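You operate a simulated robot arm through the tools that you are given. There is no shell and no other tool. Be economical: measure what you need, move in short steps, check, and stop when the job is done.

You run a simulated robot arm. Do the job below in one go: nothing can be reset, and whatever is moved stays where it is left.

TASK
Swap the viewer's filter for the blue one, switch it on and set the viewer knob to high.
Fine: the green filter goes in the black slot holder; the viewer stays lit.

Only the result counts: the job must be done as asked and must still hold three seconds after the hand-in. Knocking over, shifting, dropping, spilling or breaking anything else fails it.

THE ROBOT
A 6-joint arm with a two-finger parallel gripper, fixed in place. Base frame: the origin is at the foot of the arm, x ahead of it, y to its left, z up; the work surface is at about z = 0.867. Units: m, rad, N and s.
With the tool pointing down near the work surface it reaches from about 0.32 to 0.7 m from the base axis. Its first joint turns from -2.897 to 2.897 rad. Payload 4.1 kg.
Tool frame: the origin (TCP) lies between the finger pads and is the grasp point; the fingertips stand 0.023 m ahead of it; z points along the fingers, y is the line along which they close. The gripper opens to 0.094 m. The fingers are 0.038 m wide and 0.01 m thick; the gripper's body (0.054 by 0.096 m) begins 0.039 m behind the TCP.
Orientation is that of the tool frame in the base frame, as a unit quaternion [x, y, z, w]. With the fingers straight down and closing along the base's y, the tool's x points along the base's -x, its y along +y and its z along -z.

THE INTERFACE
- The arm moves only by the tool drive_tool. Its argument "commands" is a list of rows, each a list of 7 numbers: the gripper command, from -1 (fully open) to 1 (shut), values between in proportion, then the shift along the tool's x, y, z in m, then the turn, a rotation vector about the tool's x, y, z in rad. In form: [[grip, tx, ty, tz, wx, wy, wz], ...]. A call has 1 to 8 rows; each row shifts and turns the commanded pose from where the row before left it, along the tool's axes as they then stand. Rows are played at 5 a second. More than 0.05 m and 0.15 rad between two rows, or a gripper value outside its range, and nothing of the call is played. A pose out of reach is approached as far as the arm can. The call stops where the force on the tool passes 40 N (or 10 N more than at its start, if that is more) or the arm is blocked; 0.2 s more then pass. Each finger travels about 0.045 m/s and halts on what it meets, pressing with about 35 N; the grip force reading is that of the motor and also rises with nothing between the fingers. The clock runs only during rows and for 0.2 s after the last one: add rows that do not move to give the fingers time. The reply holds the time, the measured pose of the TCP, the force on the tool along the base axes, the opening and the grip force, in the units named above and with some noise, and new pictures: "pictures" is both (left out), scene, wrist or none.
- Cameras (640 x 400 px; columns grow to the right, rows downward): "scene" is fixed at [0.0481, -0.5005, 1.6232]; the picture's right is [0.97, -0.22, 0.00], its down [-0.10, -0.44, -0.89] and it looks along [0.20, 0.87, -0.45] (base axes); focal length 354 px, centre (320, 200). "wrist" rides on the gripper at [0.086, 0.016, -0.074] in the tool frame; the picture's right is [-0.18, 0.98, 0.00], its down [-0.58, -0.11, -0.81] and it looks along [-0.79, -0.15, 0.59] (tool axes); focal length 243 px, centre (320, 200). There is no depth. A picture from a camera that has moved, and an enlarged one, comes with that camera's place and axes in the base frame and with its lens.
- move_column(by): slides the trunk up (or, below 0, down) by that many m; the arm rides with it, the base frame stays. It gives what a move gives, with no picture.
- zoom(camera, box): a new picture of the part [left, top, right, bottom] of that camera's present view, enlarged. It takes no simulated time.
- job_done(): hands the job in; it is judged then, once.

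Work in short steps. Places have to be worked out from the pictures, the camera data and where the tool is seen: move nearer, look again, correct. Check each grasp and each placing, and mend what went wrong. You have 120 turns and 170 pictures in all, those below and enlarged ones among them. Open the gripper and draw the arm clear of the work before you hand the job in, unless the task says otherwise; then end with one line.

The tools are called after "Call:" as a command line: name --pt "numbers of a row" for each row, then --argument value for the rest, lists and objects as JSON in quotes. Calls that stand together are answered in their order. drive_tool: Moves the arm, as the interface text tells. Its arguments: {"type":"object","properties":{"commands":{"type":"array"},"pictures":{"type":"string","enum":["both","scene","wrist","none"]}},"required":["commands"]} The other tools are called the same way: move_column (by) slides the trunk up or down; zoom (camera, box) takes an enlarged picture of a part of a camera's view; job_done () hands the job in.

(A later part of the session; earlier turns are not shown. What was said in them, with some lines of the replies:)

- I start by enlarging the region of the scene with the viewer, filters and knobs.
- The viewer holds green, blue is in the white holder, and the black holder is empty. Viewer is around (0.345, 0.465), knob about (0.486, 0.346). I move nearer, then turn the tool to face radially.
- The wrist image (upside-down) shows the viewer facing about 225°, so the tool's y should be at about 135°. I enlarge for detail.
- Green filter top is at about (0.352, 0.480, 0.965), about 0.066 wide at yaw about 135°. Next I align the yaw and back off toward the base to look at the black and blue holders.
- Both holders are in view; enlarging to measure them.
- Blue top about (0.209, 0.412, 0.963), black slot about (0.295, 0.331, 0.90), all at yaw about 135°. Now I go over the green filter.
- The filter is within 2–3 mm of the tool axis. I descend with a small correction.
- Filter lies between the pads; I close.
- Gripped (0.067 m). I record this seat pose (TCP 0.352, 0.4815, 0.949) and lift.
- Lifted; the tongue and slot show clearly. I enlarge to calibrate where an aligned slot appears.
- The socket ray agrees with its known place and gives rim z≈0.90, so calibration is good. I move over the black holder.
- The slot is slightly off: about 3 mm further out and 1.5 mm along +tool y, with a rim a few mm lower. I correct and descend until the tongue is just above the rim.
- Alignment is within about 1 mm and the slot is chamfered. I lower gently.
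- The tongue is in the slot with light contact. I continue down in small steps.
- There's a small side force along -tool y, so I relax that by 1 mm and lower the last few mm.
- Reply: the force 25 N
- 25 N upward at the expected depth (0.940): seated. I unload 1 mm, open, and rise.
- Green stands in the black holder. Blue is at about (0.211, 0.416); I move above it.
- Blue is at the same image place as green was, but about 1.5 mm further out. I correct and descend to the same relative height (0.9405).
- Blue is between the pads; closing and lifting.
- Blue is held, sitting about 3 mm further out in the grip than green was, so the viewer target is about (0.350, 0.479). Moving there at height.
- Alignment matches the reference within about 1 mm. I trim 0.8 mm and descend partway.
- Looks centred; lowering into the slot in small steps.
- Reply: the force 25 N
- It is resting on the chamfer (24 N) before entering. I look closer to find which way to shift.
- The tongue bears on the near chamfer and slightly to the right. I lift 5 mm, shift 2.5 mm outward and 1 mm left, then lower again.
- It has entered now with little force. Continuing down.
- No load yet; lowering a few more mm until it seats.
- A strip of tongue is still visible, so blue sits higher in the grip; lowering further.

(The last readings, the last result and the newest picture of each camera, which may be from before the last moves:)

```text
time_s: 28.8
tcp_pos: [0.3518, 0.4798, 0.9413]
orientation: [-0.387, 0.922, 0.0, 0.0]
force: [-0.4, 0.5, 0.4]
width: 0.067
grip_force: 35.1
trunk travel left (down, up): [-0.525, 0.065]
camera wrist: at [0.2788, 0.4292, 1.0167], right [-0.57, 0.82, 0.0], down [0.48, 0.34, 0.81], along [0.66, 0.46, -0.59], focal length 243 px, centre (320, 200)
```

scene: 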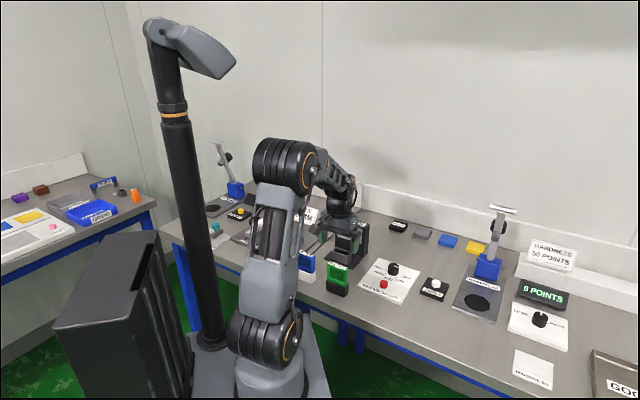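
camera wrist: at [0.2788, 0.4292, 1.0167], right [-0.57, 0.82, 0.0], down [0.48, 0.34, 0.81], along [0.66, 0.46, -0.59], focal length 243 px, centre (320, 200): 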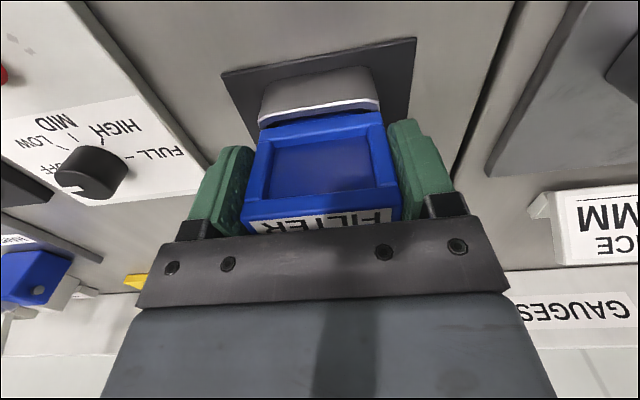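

Still no seating force; continue gently.

Call:
drive_tool --pt "1 0 0 0.0012 0 0 0" --pt "1 0 0 0.0012 0 0 0" --pt "1 0 0 0 0 0 0" --pictures "none"

Call:
zoom --camera "wrist" --box '[220, 50, 420, 175]'

```text
time_s: 29.6
tcp_pos: [0.3518, 0.4792, 0.9415]
orientation: [-0.387, 0.922, 0.001, 0.002]
force: [0.4, -0.1, 20.3]
width: 0.0671
grip_force: 34.7
trunk travel left (down, up): [-0.525, 0.065]
```

```text
3.20 times, centred on (320, 112) of wrist
camera zoom: at [0.2785, 0.4288, 1.0161], right [-0.57, 0.82, 0.0], down [0.48, 0.34, 0.81], along [0.66, 0.46, -0.59], focal length 776 px, centre (320, 480)
```

zoom: 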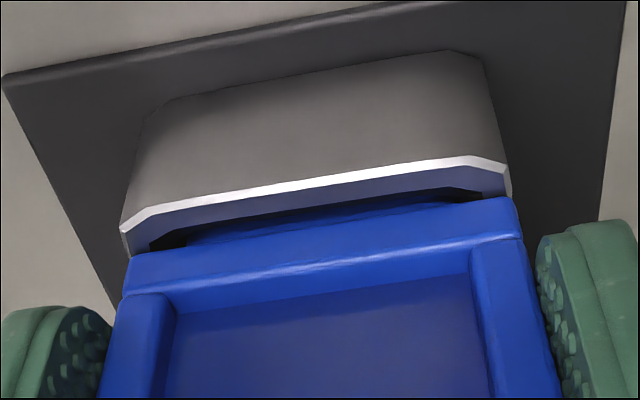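

Seated: 20 N of upward reaction and the shoulder meets the rim, as green did. Unload, open, rise.

Call:
drive_tool --pt "1 0 0 -0.001 0 0 0" --pt "0.2 0 0 0 0 0 0" --pt "-0.4 0 0 0 0 0 0" --pt "-1 0 0 0 0 0 0" --pt "-1 0 0 0 0 0 0" --pictures "none"

Call:
drive_tool --pt "-1 0 0 -0.03 0 0 0" --pt "-1 0 0 -0.04 0 0 0" --pt "-1 0 0 -0.04 0 0 0" --pt "-1 0 0 0 0 0 0"

Call:
zoom --camera "scene" --box '[300, 210, 420, 310]'

Call:
zoom --camera "wrist" --box '[0, 0, 260, 163]'

```text
time_s: 30.8
tcp_pos: [0.3514, 0.4798, 0.9384]
orientation: [-0.388, 0.922, 0.0, 0.0]
force: [-0.7, 0.3, 0.3]
width: 0.094
grip_force: 0.1
trunk travel left (down, up): [-0.525, 0.065]
```

```text
time_s: 31.8
tcp_pos: [0.3503, 0.4805, 1.0516]
orientation: [-0.387, 0.922, 0.0, 0.0]
force: [-0.2, -0.9, -1.2]
width: 0.0941
grip_force: 0.1
trunk travel left (down, up): [-0.525, 0.065]
camera wrist: at [0.2784, 0.4292, 1.1255], right [-0.57, 0.82, 0.0], down [0.48, 0.34, 0.81], along [0.66, 0.46, -0.59], focal length 243 px, centre (320, 200)
```

scene: 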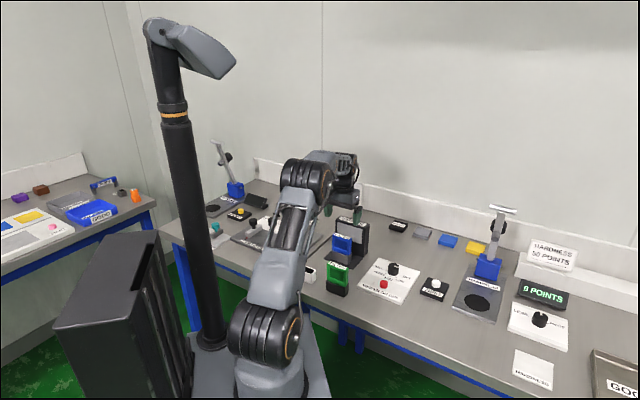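
wrist: 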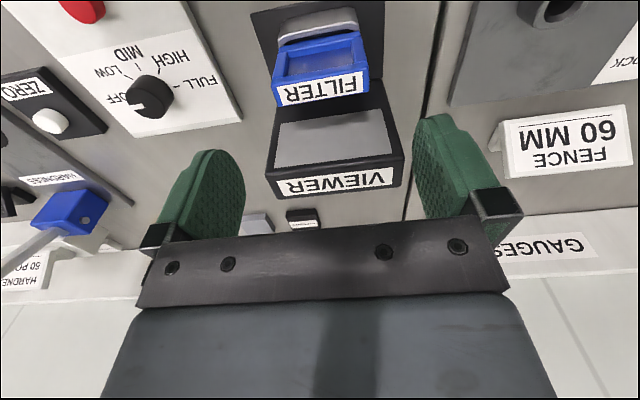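

```text
4.00 times, centred on (360, 260) of scene
camera zoom: at [0.0481, -0.5005, 1.6232], right [0.97, -0.22, 0.0], down [-0.1, -0.44, -0.89], along [0.2, 0.87, -0.45], focal length 1417 px, centre (160, -40)
```

zoom: 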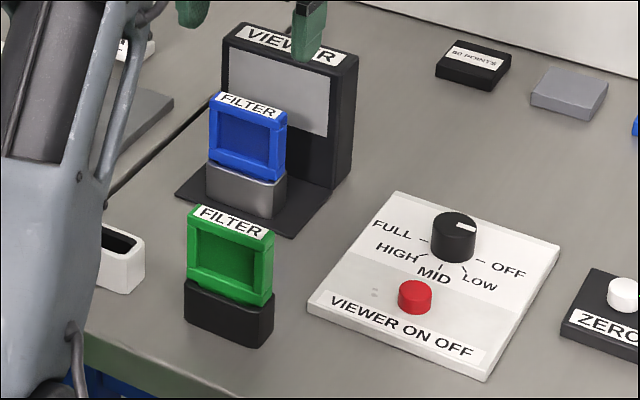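

```text
2.45 times, centred on (130, 82) of wrist
camera zoom: at [0.2784, 0.4292, 1.1255], right [-0.57, 0.82, 0.0], down [0.48, 0.34, 0.81], along [0.66, 0.46, -0.59], focal length 595 px, centre (786, 491)
```

zoom: 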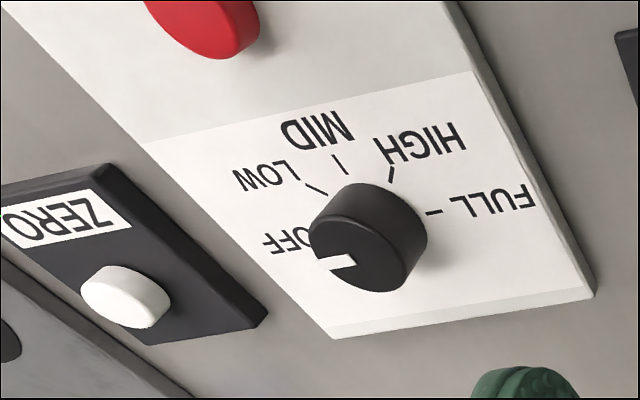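

Both filters stand properly. Button about (0.438, 0.308, top 0.891), knob about (0.497, 0.366, top 0.902). I go over the button with closed fingers.

Call:
drive_tool --pt "1 0.01236 -0.03668 0 0 0 0" --pt "1 0.01236 -0.03668 0 0 0 0" --pt "1 0.01236 -0.03668 0 0 0 0" --pt "1 0.01236 -0.03668 0 0 0 0" --pt "1 0.01236 -0.03668 0 0 0 0" --pt "1 0 0 0.03 0 0 0" --pt "1 0 0 0.02 0 0 0" --pt "1 0 0 0 0 0 0"

Call:
zoom --camera "scene" --box '[340, 200, 460, 310]'

```text
time_s: 33.6
tcp_pos: [0.4408, 0.3076, 0.9994]
orientation: [-0.387, 0.922, 0.0, 0.0]
force: [0.5, 0.7, -0.2]
width: 0.0002
grip_force: 35.4
trunk travel left (down, up): [-0.525, 0.065]
camera wrist: at [0.3668, 0.2567, 1.0745], right [-0.57, 0.82, 0.0], down [0.48, 0.34, 0.81], along [0.66, 0.46, -0.59], focal length 243 px, centre (320, 200)
```

scene: 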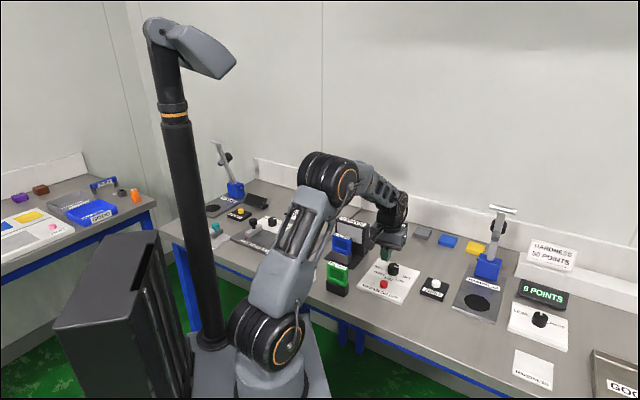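
wrist: 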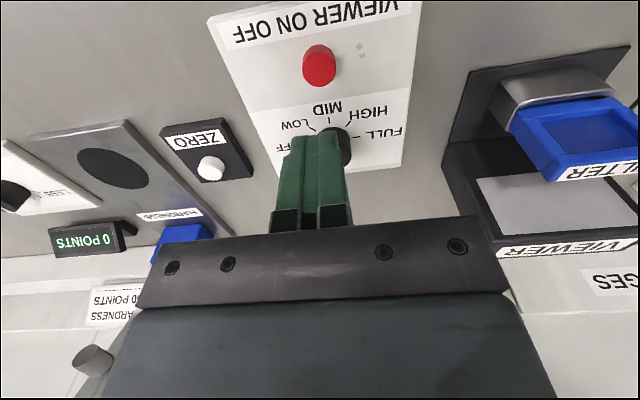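

```text
3.64 times, centred on (400, 255) of scene
camera zoom: at [0.0481, -0.5005, 1.6232], right [0.97, -0.22, 0.0], down [-0.1, -0.44, -0.89], along [0.2, 0.87, -0.45], focal length 1288 px, centre (29, 0)
```

zoom: 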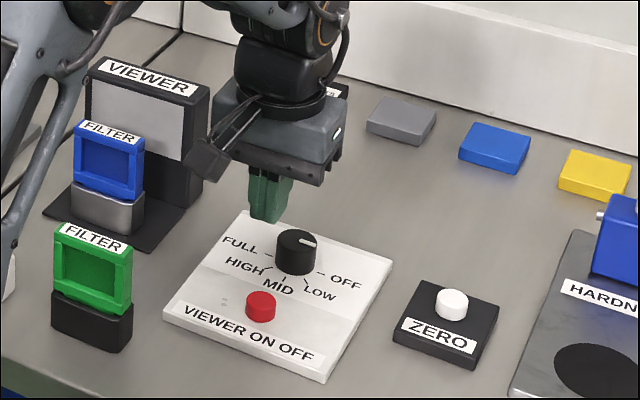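

Button is directly below (0.4395, 0.306). I descend to just above it, then press in small steps.

Call:
drive_tool --pt "1 0.001 0 0.03 0 0 0" --pt "1 0 0 0.03 0 0 0" --pt "1 0 0 0.02 0 0 0" --pt "1 0 0 0 0 0 0" --pictures "wrist"

Call:
zoom --camera "scene" --box '[340, 200, 460, 310]'

```text
time_s: 34.6
tcp_pos: [0.4387, 0.306, 0.9204]
orientation: [-0.387, 0.922, 0.0, -0.001]
force: [-0.6, -0.3, 0.5]
width: 0.0004
grip_force: 34.9
trunk travel left (down, up): [-0.525, 0.065]
camera wrist: at [0.3664, 0.2561, 0.9945], right [-0.57, 0.82, 0.0], down [0.49, 0.34, 0.81], along [0.66, 0.46, -0.59], focal length 243 px, centre (320, 200)
```

wrist: 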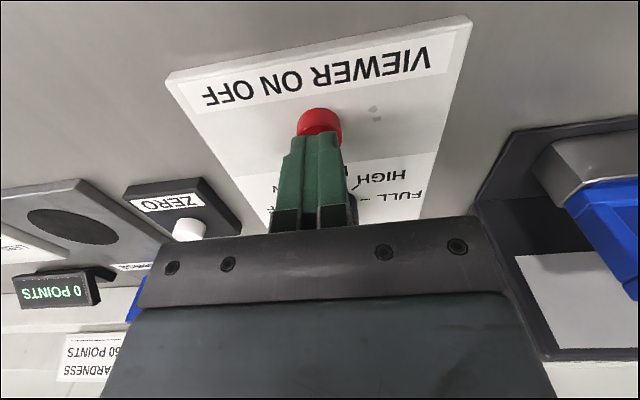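

```text
3.64 times, centred on (400, 255) of scene
camera zoom: at [0.0481, -0.5005, 1.6232], right [0.97, -0.22, 0.0], down [-0.1, -0.44, -0.89], along [0.2, 0.87, -0.45], focal length 1288 px, centre (29, 0)
```

zoom: 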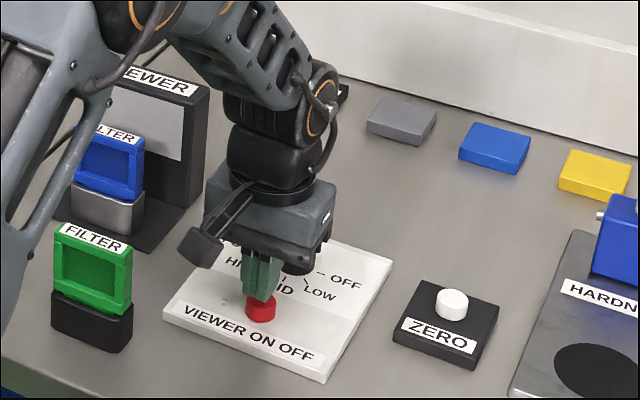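

Tips are just over the button centre. I press in 2 mm steps.

Call:
drive_tool --pt "1 0 0 0.003 0 0 0" --pt "1 0 0 0.002 0 0 0" --pt "1 0 0 0.002 0 0 0" --pt "1 0 0 0.002 0 0 0" --pictures "wrist"

```text
time_s: 35.6
tcp_pos: [0.4381, 0.306, 0.9101]
orientation: [-0.386, 0.922, -0.001, -0.001]
force: [0.1, -0.2, 0.0]
width: 0.0
grip_force: 35.0
trunk travel left (down, up): [-0.525, 0.065]
camera wrist: at [0.3659, 0.2561, 0.9859], right [-0.57, 0.82, 0.0], down [0.48, 0.34, 0.81], along [0.66, 0.46, -0.59], focal length 243 px, centre (320, 200)
```

wrist: 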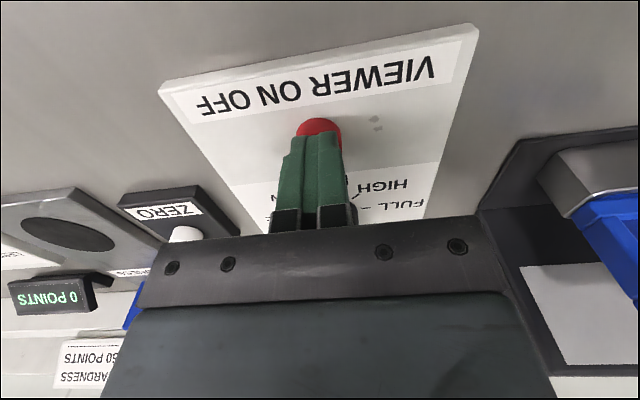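

No contact yet; continue in 1 mm steps.

Call:
drive_tool --pt "1 0 0 0.001 0 0 0" --pt "1 0 0 0.001 0 0 0" --pt "1 0 0 0.001 0 0 0" --pictures "wrist"

```text
time_s: 36.4
tcp_pos: [0.4383, 0.3065, 0.908]
orientation: [-0.386, 0.922, 0.0, -0.001]
force: [0.8, 0.6, 1.4]
width: 0.0002
grip_force: 34.6
trunk travel left (down, up): [-0.525, 0.065]
camera wrist: at [0.3657, 0.2559, 0.983], right [-0.57, 0.82, 0.0], down [0.48, 0.34, 0.81], along [0.66, 0.46, -0.59], focal length 243 px, centre (320, 200)
```

wrist: 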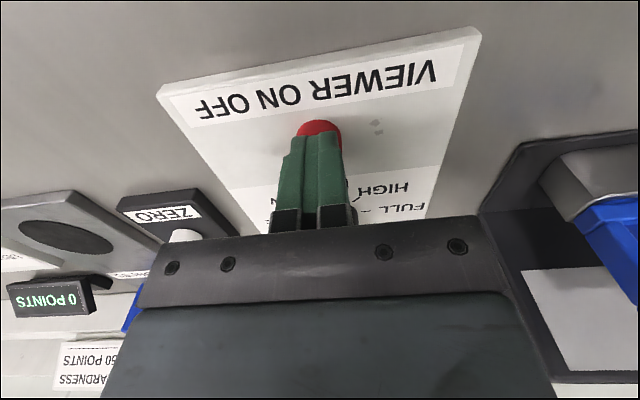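

Barely touching at 0.908. Press on.

Call:
drive_tool --pt "1 0 0 0.001 0 0 0" --pt "1 0 0 0.001 0 0 0" --pt "1 0 0 0.001 0 0 0" --pictures "wrist"

Call:
zoom --camera "scene" --box '[340, 200, 460, 310]'

```text
time_s: 37.2
tcp_pos: [0.4376, 0.3064, 0.9034]
orientation: [-0.386, 0.922, 0.0, 0.0]
force: [0.6, 0.7, 4.2]
width: 0.0
grip_force: 35.1
trunk travel left (down, up): [-0.525, 0.065]
camera wrist: at [0.3656, 0.2559, 0.9802], right [-0.57, 0.82, 0.0], down [0.48, 0.34, 0.81], along [0.66, 0.46, -0.59], focal length 243 px, centre (320, 200)
```

wrist: 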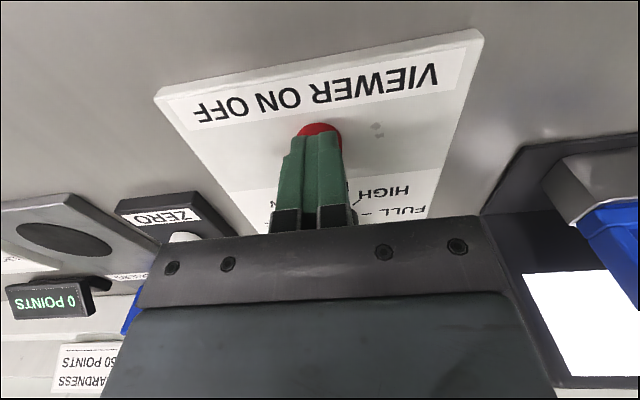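

```text
3.64 times, centred on (400, 255) of scene
camera zoom: at [0.0481, -0.5005, 1.6232], right [0.97, -0.22, 0.0], down [-0.1, -0.44, -0.89], along [0.2, 0.87, -0.45], focal length 1288 px, centre (29, 0)
```

zoom: 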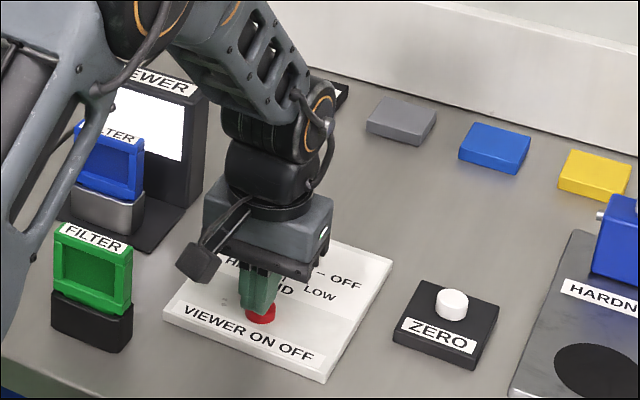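

The screen lit. I lift off straight up and see whether it stays on.

Call:
drive_tool --pt "1 0 0 -0.02 0 0 0" --pt "1 0 0 -0.04 0 0 0" --pt "1 0 0 -0.04 0 0 0" --pt "1 0 0 0 0 0 0" --pictures "wrist"

Call:
zoom --camera "scene" --box '[340, 200, 460, 310]'

```text
time_s: 38.2
tcp_pos: [0.4385, 0.3056, 1.0051]
orientation: [-0.387, 0.922, 0.0, 0.0]
force: [0.8, -0.1, -0.5]
width: 0.0001
grip_force: 35.1
trunk travel left (down, up): [-0.525, 0.065]
camera wrist: at [0.3652, 0.2552, 1.0796], right [-0.57, 0.82, 0.0], down [0.49, 0.34, 0.81], along [0.66, 0.46, -0.59], focal length 243 px, centre (320, 200)
```

wrist: 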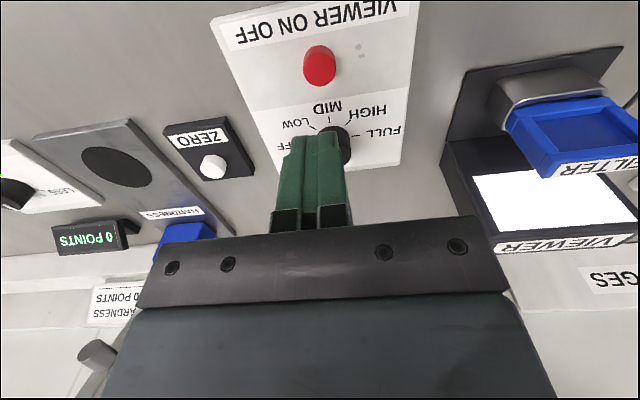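

```text
3.64 times, centred on (400, 255) of scene
camera zoom: at [0.0481, -0.5005, 1.6232], right [0.97, -0.22, 0.0], down [-0.1, -0.44, -0.89], along [0.2, 0.87, -0.45], focal length 1288 px, centre (29, 0)
```

zoom: 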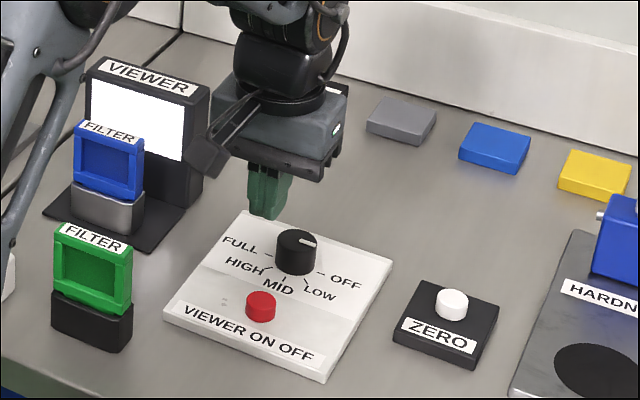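

Lit and stays lit. Tick directions from the images: OFF −45°, LOW −90°, MID −135°, HIGH 180°, about the knob axis (0.495, 0.364), so a 135° clockwise turn from above is needed. I move over the knob, half open, and pre-turn the tool counter-clockwise.

Call:
drive_tool --pt "-0.4 -0.041 0 0 0 0 0" --pt "-0.4 -0.0403 0.0005 0 0 0 0" --pt "-0.4 0 0 0 0 0 0" --pictures "wrist"

Call:
drive_tool --pt "-0.4 0 0 0 0 0 -0.148" --pt "-0.4 0 0 0 0 0 -0.148" --pt "-0.4 0 0 0 0 0 -0.148" --pt "-0.4 0 0 0 0 0 -0.148" --pt "-0.4 0 0 0 0 0 -0.148" --pt "-0.4 0 0 0 0 0 -0.148" --pt "-0.4 0 0 0 0 0 -0.148" --pt "-0.4 0 0 0 0 0 -0.148"

```text
time_s: 39.0
tcp_pos: [0.4962, 0.3627, 1.0043]
orientation: [-0.387, 0.922, 0.001, 0.0]
force: [0.5, -0.6, -0.2]
width: 0.0659
grip_force: 0.2
trunk travel left (down, up): [-0.525, 0.065]
camera wrist: at [0.4228, 0.3128, 1.079], right [-0.57, 0.82, 0.0], down [0.49, 0.34, 0.81], along [0.66, 0.46, -0.59], focal length 243 px, centre (320, 200)
```

wrist: 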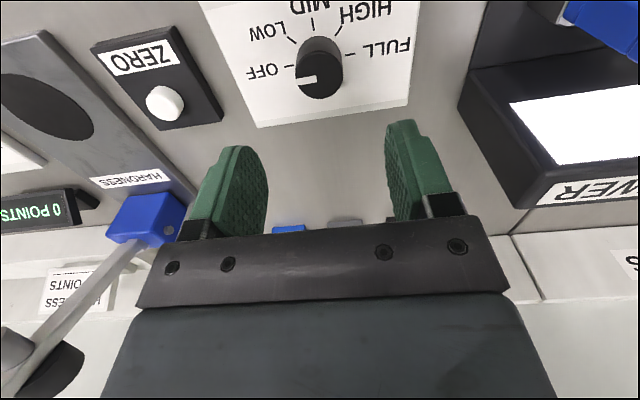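

```text
time_s: 40.8
tcp_pos: [0.4953, 0.3641, 1.0035]
orientation: [0.836, -0.548, 0.0, 0.0]
force: [-0.7, 0.5, 0.0]
width: 0.0657
grip_force: 0.0
trunk travel left (down, up): [-0.525, 0.065]
camera wrist: at [0.514, 0.2788, 1.0801], right [-0.97, -0.22, 0.0], down [-0.13, 0.58, 0.81], along [-0.18, 0.79, -0.59], focal length 243 px, centre (320, 200)
```

scene: 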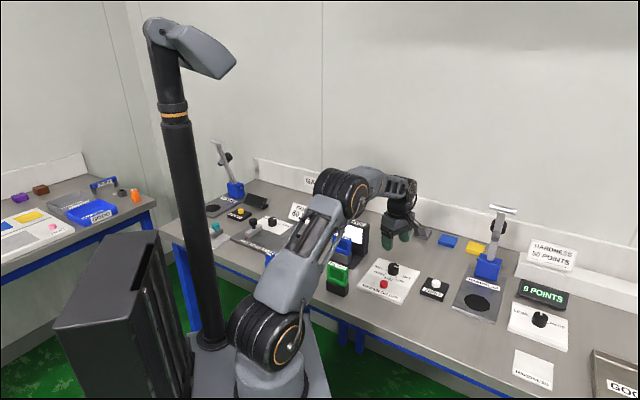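
wrist: 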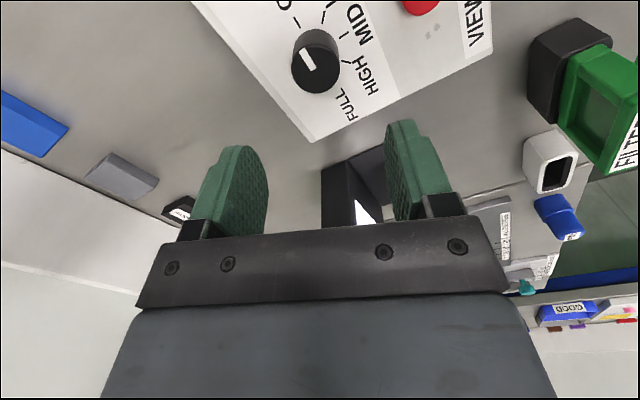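

Knob centre refined to about (0.4975, 0.365). Descending with a 2 mm trim.

Call:
drive_tool --pt "-0.4 0 -0.002 0.03 0 0 0" --pt "-0.4 0 0 0.03 0 0 0" --pt "-0.4 0 0 0.025 0 0 0" --pt "-0.4 0 0 0.01 0 0 0" --pt "-0.4 0 0 0 0 0 0" --pictures "wrist"

Call:
zoom --camera "scene" --box '[340, 200, 460, 310]'

```text
time_s: 42.0
tcp_pos: [0.4964, 0.3658, 0.9114]
orientation: [0.836, -0.549, 0.0, 0.0]
force: [0.1, 0.2, -0.7]
width: 0.0657
grip_force: 0.1
trunk travel left (down, up): [-0.525, 0.065]
camera wrist: at [0.516, 0.2802, 0.9853], right [-0.98, -0.22, 0.0], down [-0.13, 0.58, 0.81], along [-0.18, 0.79, -0.59], focal length 243 px, centre (320, 200)
```

wrist: 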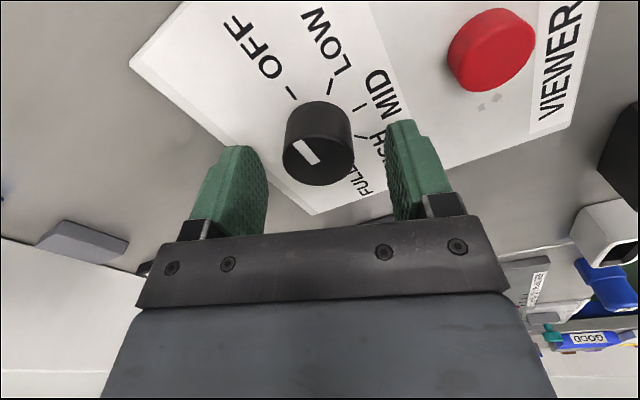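

```text
3.64 times, centred on (400, 255) of scene
camera zoom: at [0.0481, -0.5005, 1.6232], right [0.97, -0.22, 0.0], down [-0.1, -0.44, -0.89], along [0.2, 0.87, -0.45], focal length 1288 px, centre (29, 0)
```

zoom: 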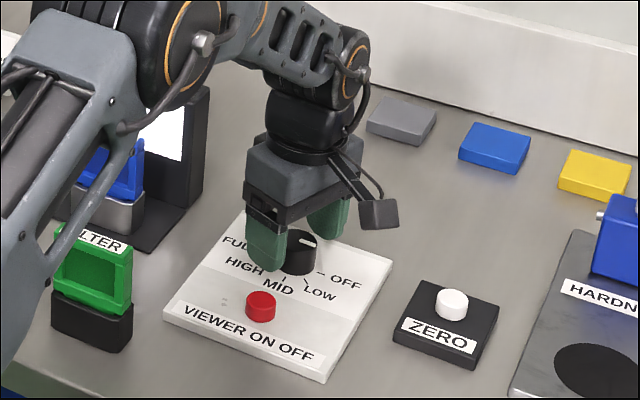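

Knob centred between the pads, top about 0.897. Lower 8 mm more and close.

Call:
drive_tool --pt "-0.4 0 0 0.005 0 0 0" --pt "-0.4 0 0 0.004 0 0 0" --pt "0 0 0 0 0 0 0" --pt "0.4 0 0 0 0 0 0" --pt "0.6 0 0 0 0 0 0" --pt "0.6 0 0 0 0 0 0" --pictures "wrist"

```text
time_s: 43.4
tcp_pos: [0.4981, 0.3667, 0.9015]
orientation: [0.835, -0.55, 0.0, -0.001]
force: [4.7, 2.5, -0.2]
width: 0.0356
grip_force: 44.9
trunk travel left (down, up): [-0.525, 0.065]
camera wrist: at [0.5164, 0.28, 0.9764], right [-0.98, -0.22, 0.0], down [-0.13, 0.58, 0.81], along [-0.18, 0.79, -0.59], focal length 243 px, centre (320, 200)
```

wrist: 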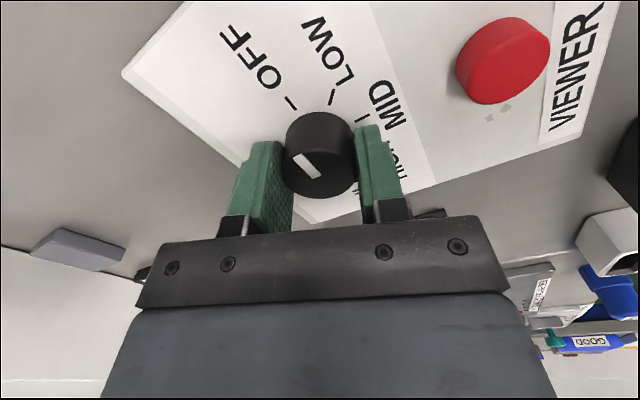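

Knob gripped (0.0356). I centre by 1 mm along the side force and start turning clockwise, checking forces.

Call:
drive_tool --pt "0.6 0 -0.001 0 0 0 0" --pt "0.6 0 0 0 0 0 0.1" --pt "0.6 0 0 0 0 0 0.12" --pt "0.6 0 0 0 0 0 0.12" --pt "0.6 0 0 0 0 0 0.12" --pictures "wrist"

```text
time_s: 44.6
tcp_pos: [0.4989, 0.3655, 0.9017]
orientation: [-0.688, 0.726, 0.0, 0.0]
force: [5.3, 2.2, 1.3]
width: 0.0354
grip_force: 44.5
trunk travel left (down, up): [-0.525, 0.065]
camera wrist: at [0.477, 0.2806, 0.9765], right [-0.97, 0.24, 0.0], down [0.14, 0.57, 0.81], along [0.19, 0.78, -0.59], focal length 243 px, centre (320, 200)
```

wrist: 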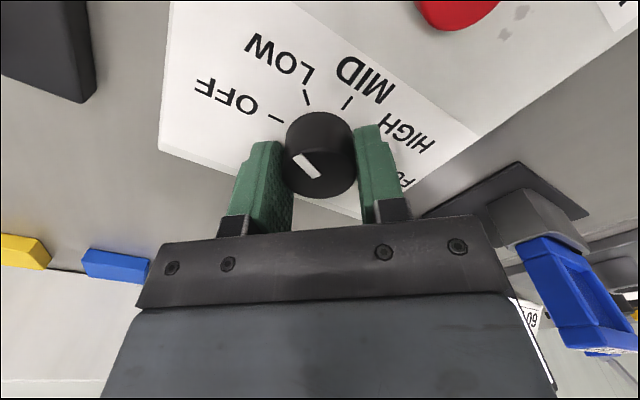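

The knob turns with the tool (pointer now about −68°). Continue with another 1.2 rad, trimming the side force.

Call:
drive_tool --pt "0.6 -0.0005 -0.001 0 0 0 0.12" --pt "0.6 0 0 0 0 0 0.12" --pt "0.6 0 0 0 0 0 0.12" --pt "0.6 0 0 0 0 0 0.12" --pt "0.6 0 0 0 0 0 0.12" --pt "0.6 0 0 0 0 0 0.12" --pt "0.6 0 0 0 0 0 0.12" --pt "0.6 0 0 0 0 0 0.12" --pictures "wrist"

```text
time_s: 46.4
tcp_pos: [0.5001, 0.3647, 0.9015]
orientation: [-0.274, 0.962, 0.0, 0.0]
force: [9.2, -3.8, 8.1]
width: 0.0353
grip_force: 44.8
trunk travel left (down, up): [-0.525, 0.065]
camera wrist: at [0.4171, 0.3333, 0.9763], right [-0.36, 0.93, 0.0], down [0.55, 0.21, 0.81], along [0.75, 0.29, -0.59], focal length 243 px, centre (320, 200)
```

wrist: 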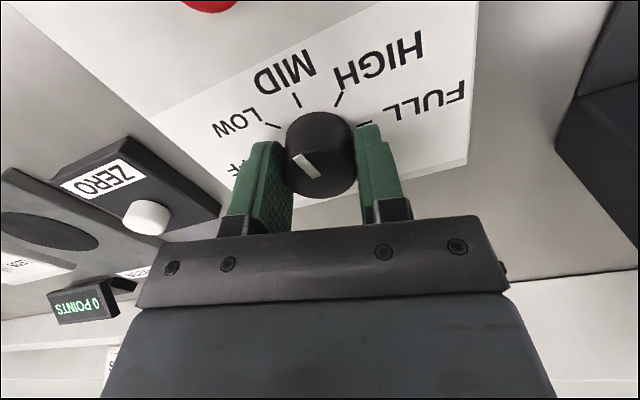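

Pointer now about −124° with all firmly gripped. I relieve the side force 1.5 mm and turn another 0.48 rad.

Call:
drive_tool --pt "0.6 -0.001 -0.0012 -0.0005 0 0 0" --pt "0.6 0 0 0 0 0 0.12" --pt "0.6 0 0 0 0 0 0.12" --pt "0.6 0 0 0 0 0 0.12" --pt "0.6 0 0 0 0 0 0.12" --pt "0.6 0 0 0 0 0 0.12" --pictures "wrist"

```text
time_s: 47.8
tcp_pos: [0.5008, 0.364, 0.9009]
orientation: [0.022, 1.0, -0.001, -0.001]
force: [2.5, -10.6, -1.5]
width: 0.0353
grip_force: 44.2
trunk travel left (down, up): [-0.525, 0.065]
camera wrist: at [0.414, 0.3843, 0.9765], right [0.23, 0.97, 0.0], down [0.58, -0.13, 0.81], along [0.78, -0.18, -0.59], focal length 243 px, centre (320, 200)
```

wrist: 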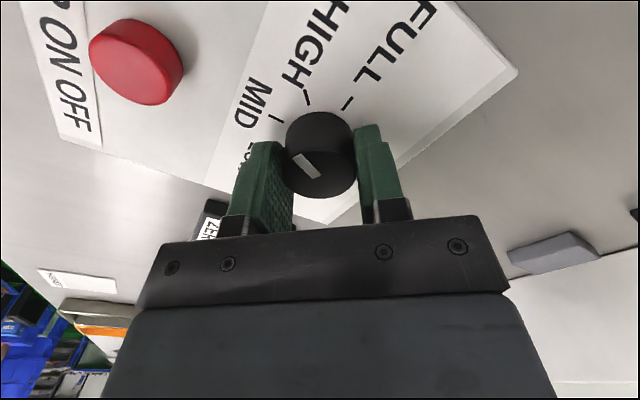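

Pointer about −158°; about 0.37 rad remains. I turn 0.36 with a trim, then inspect.

Call:
drive_tool --pt "0.6 0 -0.001 0 0 0 0.12" --pt "0.6 0 0 0 0 0 0.12" --pt "0.6 0 0 0 0 0 0.12" --pt "0.6 0 0 0 0 0 0" --pictures "wrist"

Call:
zoom --camera "wrist" --box '[240, 60, 400, 220]'

Call:
zoom --camera "scene" --box '[340, 200, 460, 310]'

```text
time_s: 48.8
tcp_pos: [0.4996, 0.3631, 0.9019]
orientation: [0.202, 0.979, -0.001, -0.001]
force: [-0.4, -12.0, -4.5]
width: 0.0356
grip_force: 44.9
trunk travel left (down, up): [-0.525, 0.065]
camera wrist: at [0.4264, 0.4125, 0.9765], right [0.56, 0.83, 0.0], down [0.49, -0.33, 0.81], along [0.67, -0.45, -0.59], focal length 243 px, centre (320, 200)
```

wrist: 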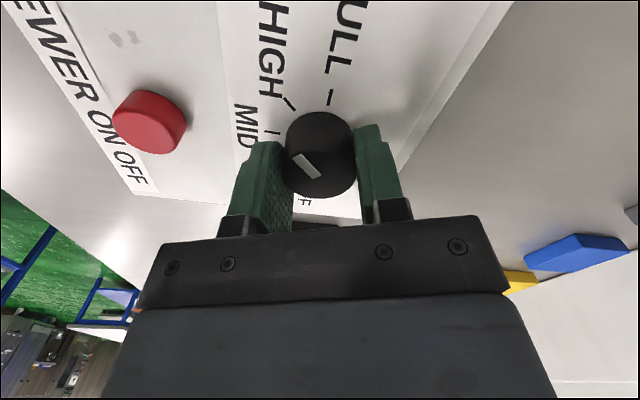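

```text
2.50 times, centred on (320, 140) of wrist
camera zoom: at [0.4264, 0.4125, 0.9765], right [0.56, 0.83, 0.0], down [0.49, -0.33, 0.81], along [0.67, -0.45, -0.59], focal length 606 px, centre (320, 350)
```

zoom: 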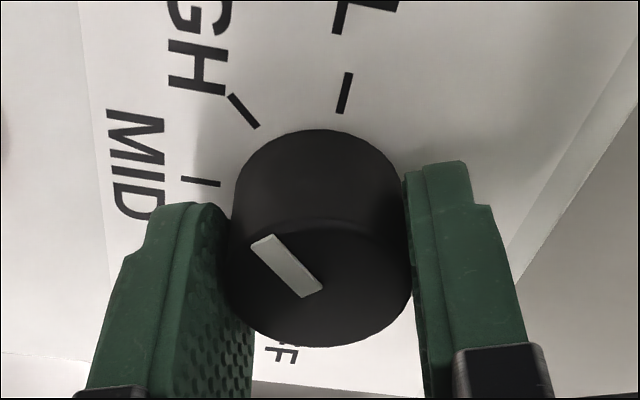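

```text
3.64 times, centred on (400, 255) of scene
camera zoom: at [0.0481, -0.5005, 1.6232], right [0.97, -0.22, 0.0], down [-0.1, -0.44, -0.89], along [0.2, 0.87, -0.45], focal length 1288 px, centre (29, 0)
```

zoom: 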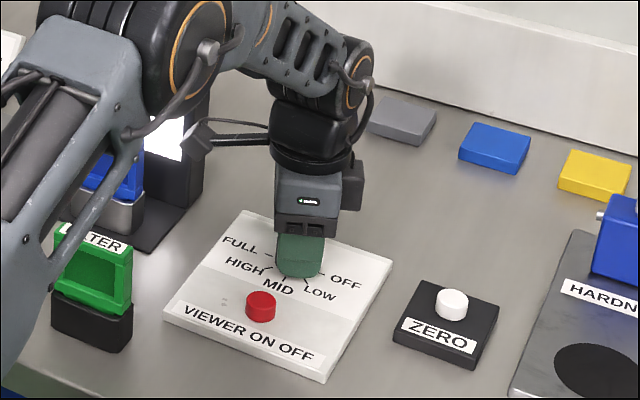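

The pointer direction computes to about 180°, parallel to the HIGH tick. I open, rise, and verify.

Call:
drive_tool --pt "0.2 0 0 0 0 0 0" --pt "-0.2 0 0 0 0 0 0" --pt "-0.4 0 0 0 0 0 0" --pt "-0.4 0 0 0 0 0 0" --pictures "none"

Call:
drive_tool --pt "-0.4 0 0 -0.03 0 0 0" --pt "-0.4 0 0 -0.04 0 0 0" --pt "-0.4 0 0 -0.04 0 0 0" --pt "-0.4 0 0 0 0 0 0" --pictures "wrist"

Call:
zoom --camera "wrist" --box '[220, 0, 420, 125]'

Call:
zoom --camera "scene" --box '[340, 200, 460, 310]'

```text
time_s: 49.8
tcp_pos: [0.4998, 0.3655, 0.9021]
orientation: [0.199, 0.98, -0.001, 0.0]
force: [-0.3, 0.0, -0.5]
width: 0.0657
grip_force: 0.1
trunk travel left (down, up): [-0.525, 0.065]
```

```text
time_s: 50.8
tcp_pos: [0.4997, 0.3641, 1.0119]
orientation: [0.2, 0.98, 0.0, -0.001]
force: [0.0, -0.3, -0.3]
width: 0.0657
grip_force: 0.1
trunk travel left (down, up): [-0.525, 0.065]
camera wrist: at [0.4262, 0.4138, 1.086], right [0.55, 0.83, 0.0], down [0.49, -0.33, 0.81], along [0.67, -0.45, -0.59], focal length 243 px, centre (320, 200)
```

wrist: 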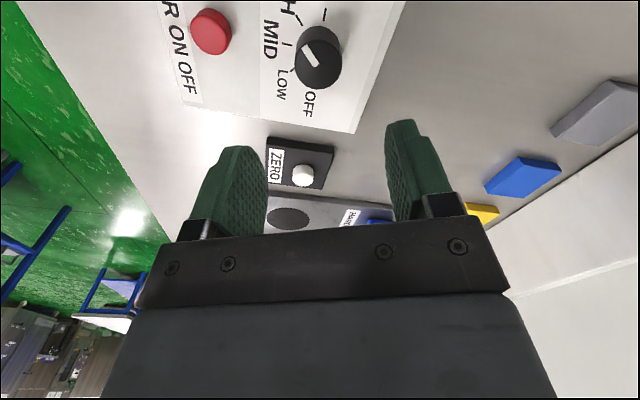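

```text
3.20 times, centred on (320, 62) of wrist
camera zoom: at [0.4262, 0.4138, 1.086], right [0.55, 0.83, 0.0], down [0.49, -0.33, 0.81], along [0.67, -0.45, -0.59], focal length 776 px, centre (320, 640)
```

zoom: 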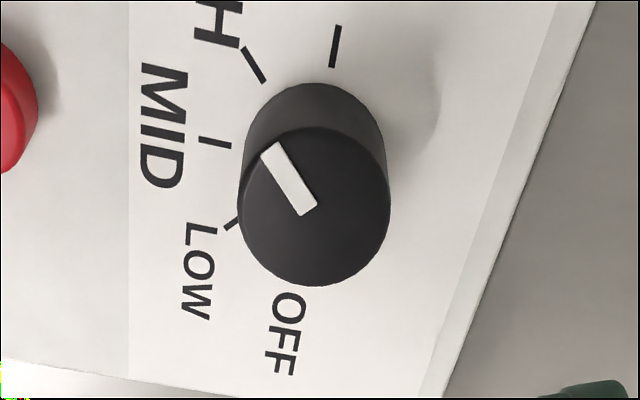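

```text
3.64 times, centred on (400, 255) of scene
camera zoom: at [0.0481, -0.5005, 1.6232], right [0.97, -0.22, 0.0], down [-0.1, -0.44, -0.89], along [0.2, 0.87, -0.45], focal length 1288 px, centre (29, 0)
```

zoom: 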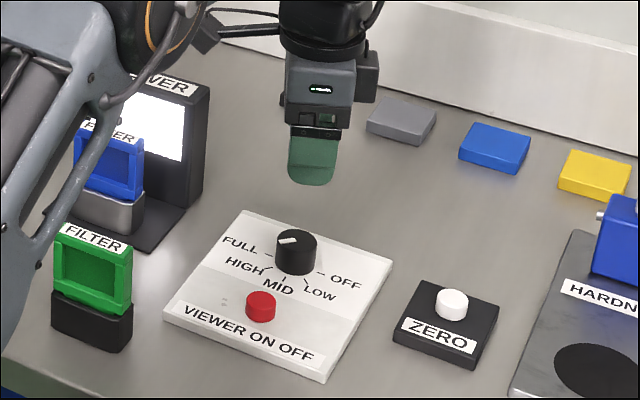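

The pointer is parallel to the HIGH tick, and the viewer is still lit. I open fully and draw the arm up clear.

Call:
drive_tool --pt "-1 0 0 -0.045 0 0 0" --pt "-1 0 0 -0.045 0 0 0" --pt "-1 0 0 -0.045 0 0 0" --pt "-1 0 0 -0.045 0 0 0" --pt "-1 0 0 0 0 0 0" --pictures "scene"

Call:
zoom --camera "scene" --box '[290, 190, 460, 310]'

```text
time_s: 52.0
tcp_pos: [0.4996, 0.3647, 1.1916]
orientation: [0.2, 0.98, 0.0, 0.0]
force: [0.3, -0.7, -0.4]
width: 0.0941
grip_force: 0.1
trunk travel left (down, up): [-0.525, 0.065]
```

scene: 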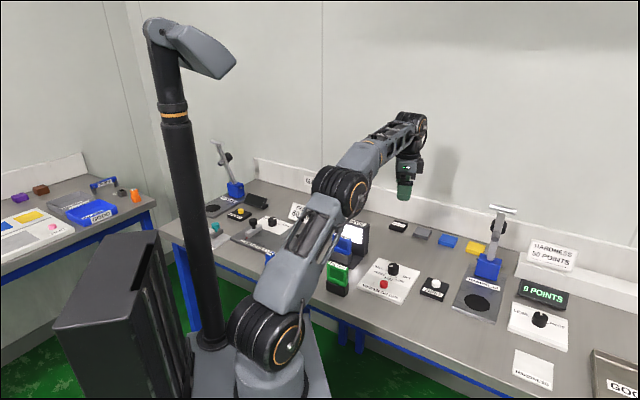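

```text
3.33 times, centred on (375, 250) of scene
camera zoom: at [0.0481, -0.5005, 1.6232], right [0.97, -0.22, 0.0], down [-0.1, -0.44, -0.89], along [0.2, 0.87, -0.45], focal length 1181 px, centre (137, 33)
```

zoom: 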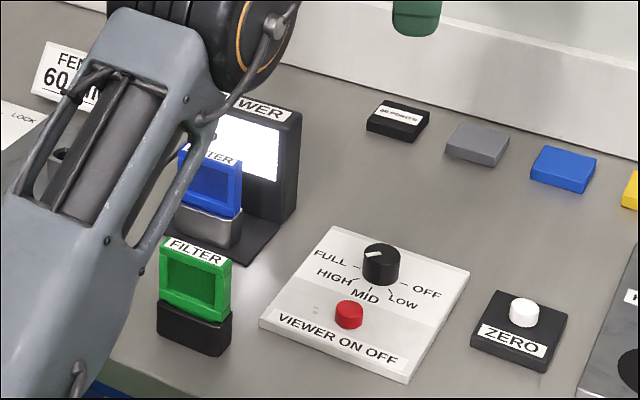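

Everything is in place: blue is in the viewer, green in the black holder, the screen is lit and the knob is at HIGH. Handing in.

Call:
job_done

```text
The job is handed in.
```

The blue filter is in the viewer, the green filter is in the black slot holder, the viewer is on and still lit, and the knob is at HIGH. The gripper is open and the arm is raised clear.
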